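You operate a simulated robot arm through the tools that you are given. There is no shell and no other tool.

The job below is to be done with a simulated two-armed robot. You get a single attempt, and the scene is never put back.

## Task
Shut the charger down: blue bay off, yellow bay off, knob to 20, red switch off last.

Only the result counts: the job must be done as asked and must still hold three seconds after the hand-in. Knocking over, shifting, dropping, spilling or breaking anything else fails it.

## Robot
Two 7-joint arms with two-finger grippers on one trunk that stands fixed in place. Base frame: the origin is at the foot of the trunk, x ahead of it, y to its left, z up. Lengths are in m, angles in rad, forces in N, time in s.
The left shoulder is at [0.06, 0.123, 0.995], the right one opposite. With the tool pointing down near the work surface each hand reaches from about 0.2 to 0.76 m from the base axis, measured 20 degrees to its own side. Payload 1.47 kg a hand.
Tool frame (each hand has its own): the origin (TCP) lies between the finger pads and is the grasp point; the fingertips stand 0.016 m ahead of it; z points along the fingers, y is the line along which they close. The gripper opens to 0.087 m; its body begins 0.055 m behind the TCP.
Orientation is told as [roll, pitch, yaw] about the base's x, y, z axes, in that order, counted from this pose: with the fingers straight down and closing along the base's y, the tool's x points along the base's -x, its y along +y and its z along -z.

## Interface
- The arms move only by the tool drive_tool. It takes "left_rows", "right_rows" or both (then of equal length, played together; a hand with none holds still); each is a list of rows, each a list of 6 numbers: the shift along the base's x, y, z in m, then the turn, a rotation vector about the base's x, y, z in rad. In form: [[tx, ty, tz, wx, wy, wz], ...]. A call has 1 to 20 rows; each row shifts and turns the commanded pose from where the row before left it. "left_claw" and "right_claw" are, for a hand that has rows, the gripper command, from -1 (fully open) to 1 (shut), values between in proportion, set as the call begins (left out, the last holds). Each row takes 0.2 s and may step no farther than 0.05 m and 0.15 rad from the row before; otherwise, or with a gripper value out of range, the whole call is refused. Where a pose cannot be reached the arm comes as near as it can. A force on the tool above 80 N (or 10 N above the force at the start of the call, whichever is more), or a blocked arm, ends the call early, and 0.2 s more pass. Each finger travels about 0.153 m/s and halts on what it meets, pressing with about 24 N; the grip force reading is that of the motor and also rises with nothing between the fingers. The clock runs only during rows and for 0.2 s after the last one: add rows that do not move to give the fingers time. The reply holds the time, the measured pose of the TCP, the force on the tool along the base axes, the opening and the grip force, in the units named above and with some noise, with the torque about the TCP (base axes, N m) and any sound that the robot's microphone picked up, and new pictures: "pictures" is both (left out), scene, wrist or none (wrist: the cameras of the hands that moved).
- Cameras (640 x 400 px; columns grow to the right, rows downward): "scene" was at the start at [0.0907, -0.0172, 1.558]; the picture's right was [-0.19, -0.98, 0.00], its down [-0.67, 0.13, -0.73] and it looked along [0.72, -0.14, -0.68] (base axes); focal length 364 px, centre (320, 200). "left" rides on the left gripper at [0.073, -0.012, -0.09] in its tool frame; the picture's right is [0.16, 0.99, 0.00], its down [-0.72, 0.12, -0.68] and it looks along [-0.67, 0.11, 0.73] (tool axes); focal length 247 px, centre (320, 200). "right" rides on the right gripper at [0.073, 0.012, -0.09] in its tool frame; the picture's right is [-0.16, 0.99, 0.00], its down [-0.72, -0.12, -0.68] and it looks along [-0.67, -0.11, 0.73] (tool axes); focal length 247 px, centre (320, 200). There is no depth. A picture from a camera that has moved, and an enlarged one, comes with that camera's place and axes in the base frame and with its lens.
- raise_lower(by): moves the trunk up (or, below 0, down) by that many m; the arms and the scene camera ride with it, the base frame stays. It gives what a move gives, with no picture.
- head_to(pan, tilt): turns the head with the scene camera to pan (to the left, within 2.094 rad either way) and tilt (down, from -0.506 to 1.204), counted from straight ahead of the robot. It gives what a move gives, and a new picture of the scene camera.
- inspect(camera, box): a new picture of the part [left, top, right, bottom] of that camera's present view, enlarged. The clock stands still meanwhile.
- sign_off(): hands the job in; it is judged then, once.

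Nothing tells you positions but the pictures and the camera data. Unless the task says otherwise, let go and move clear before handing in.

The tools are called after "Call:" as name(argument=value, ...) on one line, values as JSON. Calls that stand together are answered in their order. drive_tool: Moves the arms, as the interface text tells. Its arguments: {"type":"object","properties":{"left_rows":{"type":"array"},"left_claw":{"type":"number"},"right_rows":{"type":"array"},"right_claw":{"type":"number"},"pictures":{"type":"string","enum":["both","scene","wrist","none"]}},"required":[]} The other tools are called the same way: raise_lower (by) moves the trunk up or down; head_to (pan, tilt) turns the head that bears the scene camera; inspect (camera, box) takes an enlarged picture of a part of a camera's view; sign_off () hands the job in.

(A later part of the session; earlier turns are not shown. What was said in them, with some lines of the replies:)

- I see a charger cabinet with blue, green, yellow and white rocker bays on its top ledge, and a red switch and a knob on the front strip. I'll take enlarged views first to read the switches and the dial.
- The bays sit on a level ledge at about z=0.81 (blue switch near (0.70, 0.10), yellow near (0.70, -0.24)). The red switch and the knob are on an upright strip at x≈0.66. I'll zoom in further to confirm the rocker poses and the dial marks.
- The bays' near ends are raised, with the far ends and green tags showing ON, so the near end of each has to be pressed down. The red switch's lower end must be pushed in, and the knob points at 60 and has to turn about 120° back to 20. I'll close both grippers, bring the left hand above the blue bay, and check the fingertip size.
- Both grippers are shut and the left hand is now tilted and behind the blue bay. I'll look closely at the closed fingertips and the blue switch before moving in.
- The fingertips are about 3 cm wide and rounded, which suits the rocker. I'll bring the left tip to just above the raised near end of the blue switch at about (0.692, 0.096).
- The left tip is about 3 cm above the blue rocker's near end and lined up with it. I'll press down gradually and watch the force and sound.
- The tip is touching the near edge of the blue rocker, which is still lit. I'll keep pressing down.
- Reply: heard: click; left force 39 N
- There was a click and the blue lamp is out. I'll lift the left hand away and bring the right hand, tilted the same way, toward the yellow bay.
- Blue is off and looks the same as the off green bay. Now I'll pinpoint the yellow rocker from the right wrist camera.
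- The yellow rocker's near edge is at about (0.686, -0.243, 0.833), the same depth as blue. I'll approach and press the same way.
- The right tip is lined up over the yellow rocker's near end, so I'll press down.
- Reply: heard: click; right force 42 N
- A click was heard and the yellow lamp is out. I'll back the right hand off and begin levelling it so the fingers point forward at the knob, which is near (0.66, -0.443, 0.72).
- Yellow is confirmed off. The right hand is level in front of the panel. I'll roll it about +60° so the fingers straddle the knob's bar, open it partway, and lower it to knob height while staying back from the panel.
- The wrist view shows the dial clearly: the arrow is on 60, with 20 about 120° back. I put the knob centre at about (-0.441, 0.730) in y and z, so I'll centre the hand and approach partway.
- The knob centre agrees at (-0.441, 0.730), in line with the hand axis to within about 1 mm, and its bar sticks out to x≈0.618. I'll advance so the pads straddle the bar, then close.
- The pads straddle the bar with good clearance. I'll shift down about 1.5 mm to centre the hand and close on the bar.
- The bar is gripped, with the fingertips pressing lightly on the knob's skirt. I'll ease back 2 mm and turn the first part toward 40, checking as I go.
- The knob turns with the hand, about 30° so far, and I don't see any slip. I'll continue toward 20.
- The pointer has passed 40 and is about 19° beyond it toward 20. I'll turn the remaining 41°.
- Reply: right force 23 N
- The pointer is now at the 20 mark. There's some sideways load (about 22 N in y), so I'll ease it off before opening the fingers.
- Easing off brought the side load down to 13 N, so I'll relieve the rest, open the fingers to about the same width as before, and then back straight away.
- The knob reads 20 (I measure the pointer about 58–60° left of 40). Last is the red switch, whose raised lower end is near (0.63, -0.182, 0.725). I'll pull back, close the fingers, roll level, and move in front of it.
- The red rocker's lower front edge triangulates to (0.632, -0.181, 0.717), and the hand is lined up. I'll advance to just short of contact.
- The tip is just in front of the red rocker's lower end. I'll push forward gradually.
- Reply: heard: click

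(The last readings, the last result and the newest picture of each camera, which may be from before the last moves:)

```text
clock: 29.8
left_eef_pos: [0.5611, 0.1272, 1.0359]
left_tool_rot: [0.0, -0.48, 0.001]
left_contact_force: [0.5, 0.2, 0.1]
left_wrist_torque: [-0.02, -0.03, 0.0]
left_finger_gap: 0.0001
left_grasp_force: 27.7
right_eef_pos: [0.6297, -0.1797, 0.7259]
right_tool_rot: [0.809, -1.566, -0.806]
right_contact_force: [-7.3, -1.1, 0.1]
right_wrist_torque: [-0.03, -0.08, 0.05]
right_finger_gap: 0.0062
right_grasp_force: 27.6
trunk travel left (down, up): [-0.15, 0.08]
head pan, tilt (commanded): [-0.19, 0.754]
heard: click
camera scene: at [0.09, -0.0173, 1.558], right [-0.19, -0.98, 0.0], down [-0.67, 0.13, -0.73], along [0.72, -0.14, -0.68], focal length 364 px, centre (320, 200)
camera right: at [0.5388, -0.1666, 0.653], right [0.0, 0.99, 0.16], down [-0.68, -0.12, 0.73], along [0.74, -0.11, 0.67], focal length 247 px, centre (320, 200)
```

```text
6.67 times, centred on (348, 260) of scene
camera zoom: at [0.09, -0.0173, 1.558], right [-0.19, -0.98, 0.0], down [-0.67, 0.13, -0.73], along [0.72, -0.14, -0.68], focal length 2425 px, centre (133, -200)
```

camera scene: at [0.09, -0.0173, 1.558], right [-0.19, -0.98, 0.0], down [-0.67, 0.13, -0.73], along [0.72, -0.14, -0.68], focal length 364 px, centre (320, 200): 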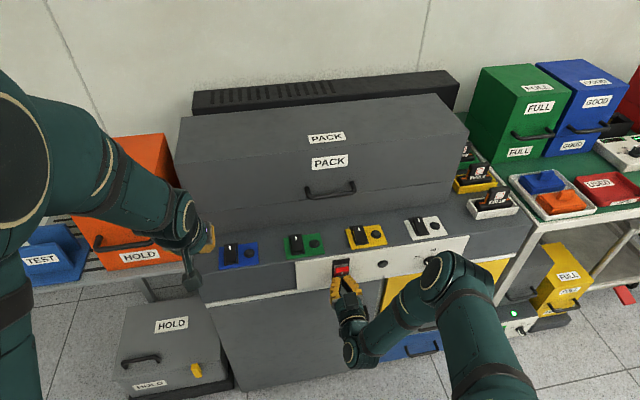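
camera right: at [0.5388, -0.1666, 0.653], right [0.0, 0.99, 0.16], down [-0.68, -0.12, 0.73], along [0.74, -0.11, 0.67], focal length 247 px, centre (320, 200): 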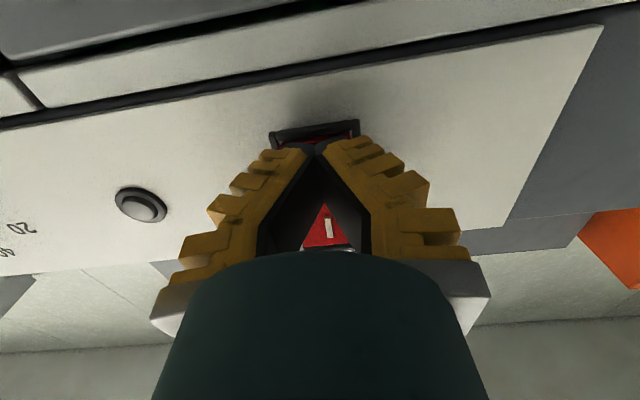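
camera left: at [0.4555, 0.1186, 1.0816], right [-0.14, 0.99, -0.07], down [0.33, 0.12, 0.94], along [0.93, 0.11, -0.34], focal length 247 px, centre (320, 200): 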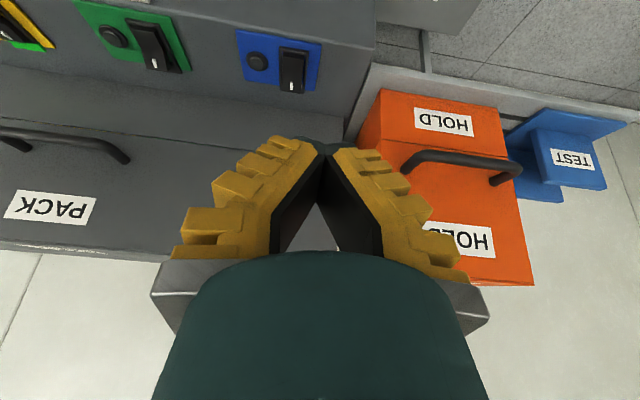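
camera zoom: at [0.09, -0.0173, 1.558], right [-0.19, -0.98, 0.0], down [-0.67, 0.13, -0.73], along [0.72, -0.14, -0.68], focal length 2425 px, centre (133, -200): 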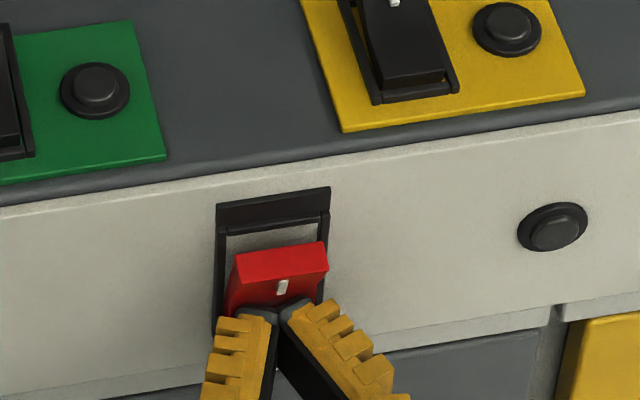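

There was a click, the red lamp is out and the rocker has flipped. I'll back straight out, move both hands clear, and check everything.

Call:
drive_tool(right_rows=[[-0.01, 0, 0, 0, 0, 0], [-0.03, 0, 0, 0, 0, 0], [-0.04, 0, 0, 0, 0, 0], [-0.04, -0.01, 0, 0, 0, 0], [-0.02, -0.03, 0, 0, 0, 0], [0, -0.04, 0, 0, 0, 0], [0, -0.04, 0, 0, 0, 0], [0, 0, 0, 0, 0, 0]], left_rows=[[-0.01, 0, 0.005, 0, 0, 0], [-0.01, 0, 0.005, 0, 0, 0], [-0.01, 0, 0.005, 0, 0, 0], [-0.01, 0, 0.005, 0, 0, 0], [-0.01, 0, 0.005, 0, 0, 0], [-0.01, 0, 0.005, 0, 0, 0], [0, 0, 0, 0, 0, 0], [0, 0, 0, 0, 0, 0]], pictures="both")

Call:
inspect(camera="scene", box=[320, 200, 460, 290])

Call:
inspect(camera="scene", box=[200, 200, 340, 290])

Call:
inspect(camera="scene", box=[412, 240, 452, 275])

```text
clock: 31.6
left_eef_pos: [0.5031, 0.1286, 1.0649]
left_tool_rot: [0.0, -0.48, 0.0]
left_contact_force: [0.2, -0.1, 0.5]
left_wrist_torque: [0.01, -0.01, 0.0]
left_finger_gap: 0.0003
left_grasp_force: 28.1
right_eef_pos: [0.4897, -0.2979, 0.7275]
right_tool_rot: [0.811, -1.566, -0.809]
right_contact_force: [-0.1, -0.4, -0.2]
right_wrist_torque: [-0.02, -0.01, 0.03]
right_finger_gap: 0.0
right_grasp_force: 27.9
trunk travel left (down, up): [-0.15, 0.08]
head pan, tilt (commanded): [-0.19, 0.754]
camera scene: at [0.0907, -0.0171, 1.558], right [-0.19, -0.98, 0.0], down [-0.67, 0.13, -0.73], along [0.72, -0.14, -0.68], focal length 364 px, centre (320, 200)
camera right: at [0.3998, -0.2857, 0.6536], right [0.0, 0.99, 0.16], down [-0.68, -0.12, 0.73], along [0.74, -0.11, 0.67], focal length 247 px, centre (320, 200)
camera left: at [0.3956, 0.1176, 1.1113], right [-0.14, 0.99, -0.07], down [0.33, 0.12, 0.94], along [0.93, 0.11, -0.34], focal length 247 px, centre (320, 200)
```

scene: 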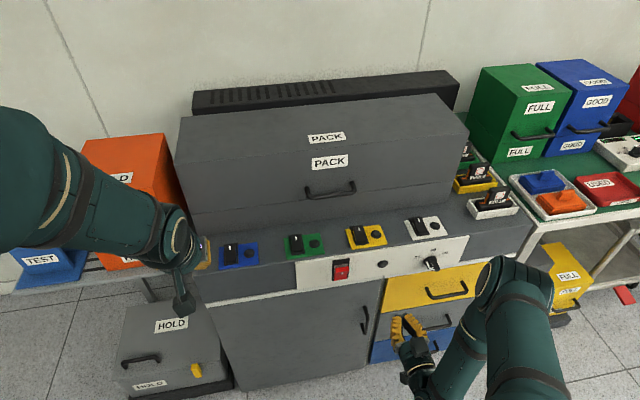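
right: 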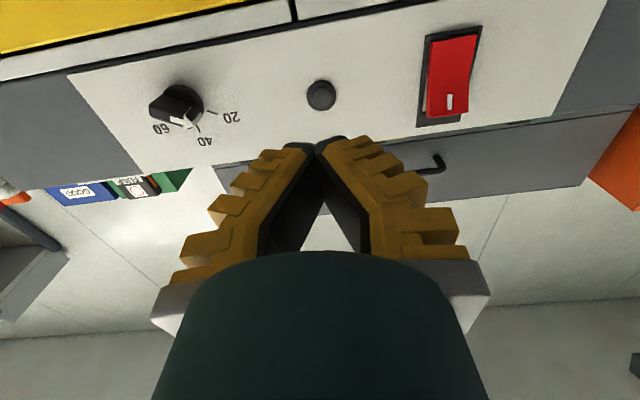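
left: 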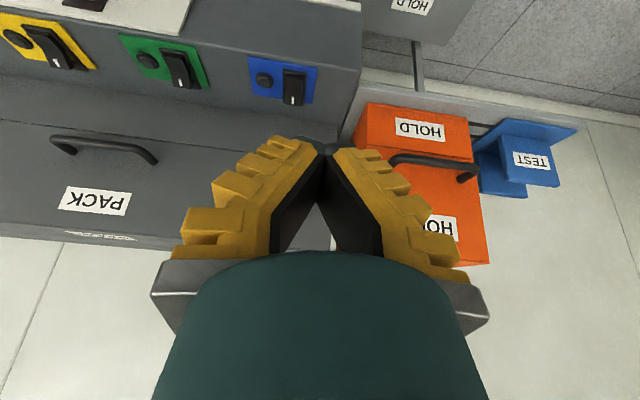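

```text
4.44 times, centred on (390, 245) of scene
camera zoom: at [0.0907, -0.0171, 1.558], right [-0.19, -0.98, 0.0], down [-0.67, 0.13, -0.73], along [0.72, -0.14, -0.68], focal length 1617 px, centre (9, 0)
```

zoom: 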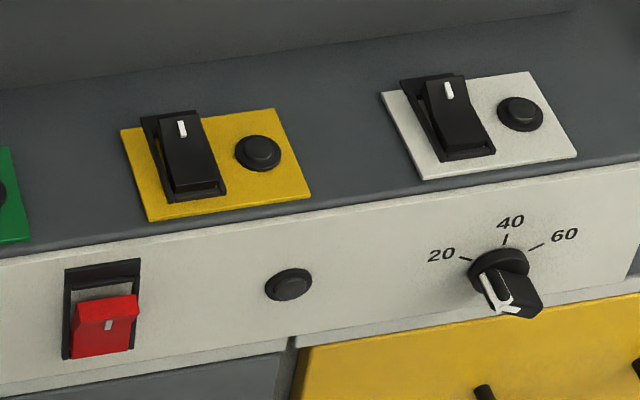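

```text
4.44 times, centred on (270, 245) of scene
camera zoom: at [0.0907, -0.0171, 1.558], right [-0.19, -0.98, 0.0], down [-0.67, 0.13, -0.73], along [0.72, -0.14, -0.68], focal length 1617 px, centre (542, 0)
```

zoom: 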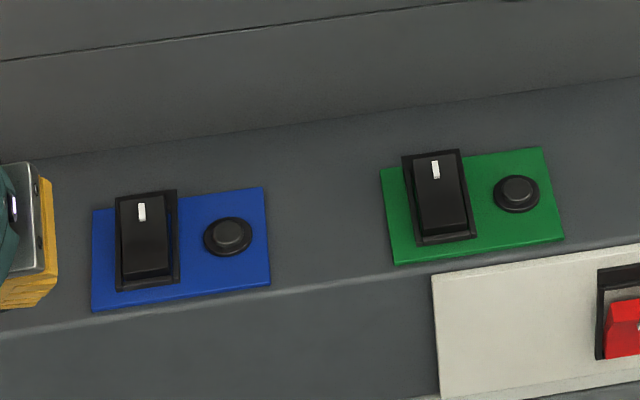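

```text
11.43 times, centred on (432, 258) of scene
camera zoom: at [0.0907, -0.0171, 1.558], right [-0.19, -0.98, 0.0], down [-0.67, 0.13, -0.73], along [0.72, -0.14, -0.68], focal length 4157 px, centre (-960, -457)
```

zoom: 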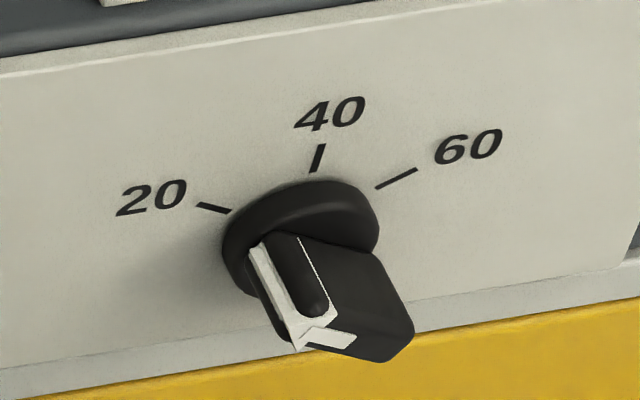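

All lamps are out and the blue, yellow and red rockers are in their off positions. I'll take one last close look at the knob pointer and the red switch from the wrist camera.

Call:
inspect(camera="right", box=[140, 70, 252, 140])

Call:
inspect(camera="right", box=[390, 10, 518, 140])

```text
5.71 times, centred on (196, 105) of right
camera zoom: at [0.3998, -0.2857, 0.6536], right [0.0, 0.99, 0.16], down [-0.68, -0.12, 0.73], along [0.74, -0.11, 0.67], focal length 1411 px, centre (1029, 743)
```

zoom: 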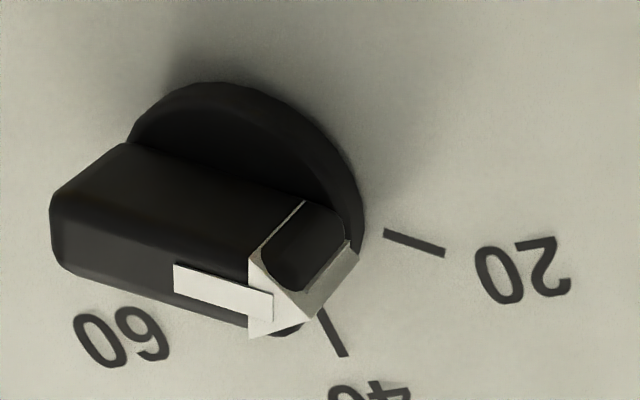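

```text
3.08 times, centred on (454, 75) of right
camera zoom: at [0.3998, -0.2857, 0.6536], right [0.0, 0.99, 0.16], down [-0.68, -0.12, 0.73], along [0.74, -0.11, 0.67], focal length 760 px, centre (-92, 585)
```

zoom: 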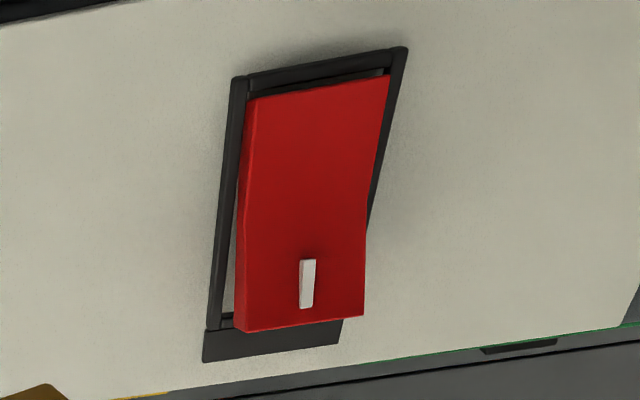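

Blue, yellow and red are all off with their lamps out. The pointer runs parallel to the 20 tick, both hands are clear, and nothing else was disturbed, so I'm handing in.

Call:
sign_off()

```text
The job is handed in.
```

The charger is shut down and the job is handed in. The hand-in gave no verdict, so what follows is from the robot's own pictures and sounds.

- **Blue bay:** off; it clicked when pressed and its lamp went out.
- **Yellow bay:** off; it clicked when pressed and its lamp went out.
- **Knob:** turned from 60 to 20; in the last close-up the pointer lines up with the 20 tick.
- **Red switch:** turned off last, after the others; it clicked and its lamp went out.

Both hands were clear of the panel at the end. Nothing else looked moved in the last pictures.
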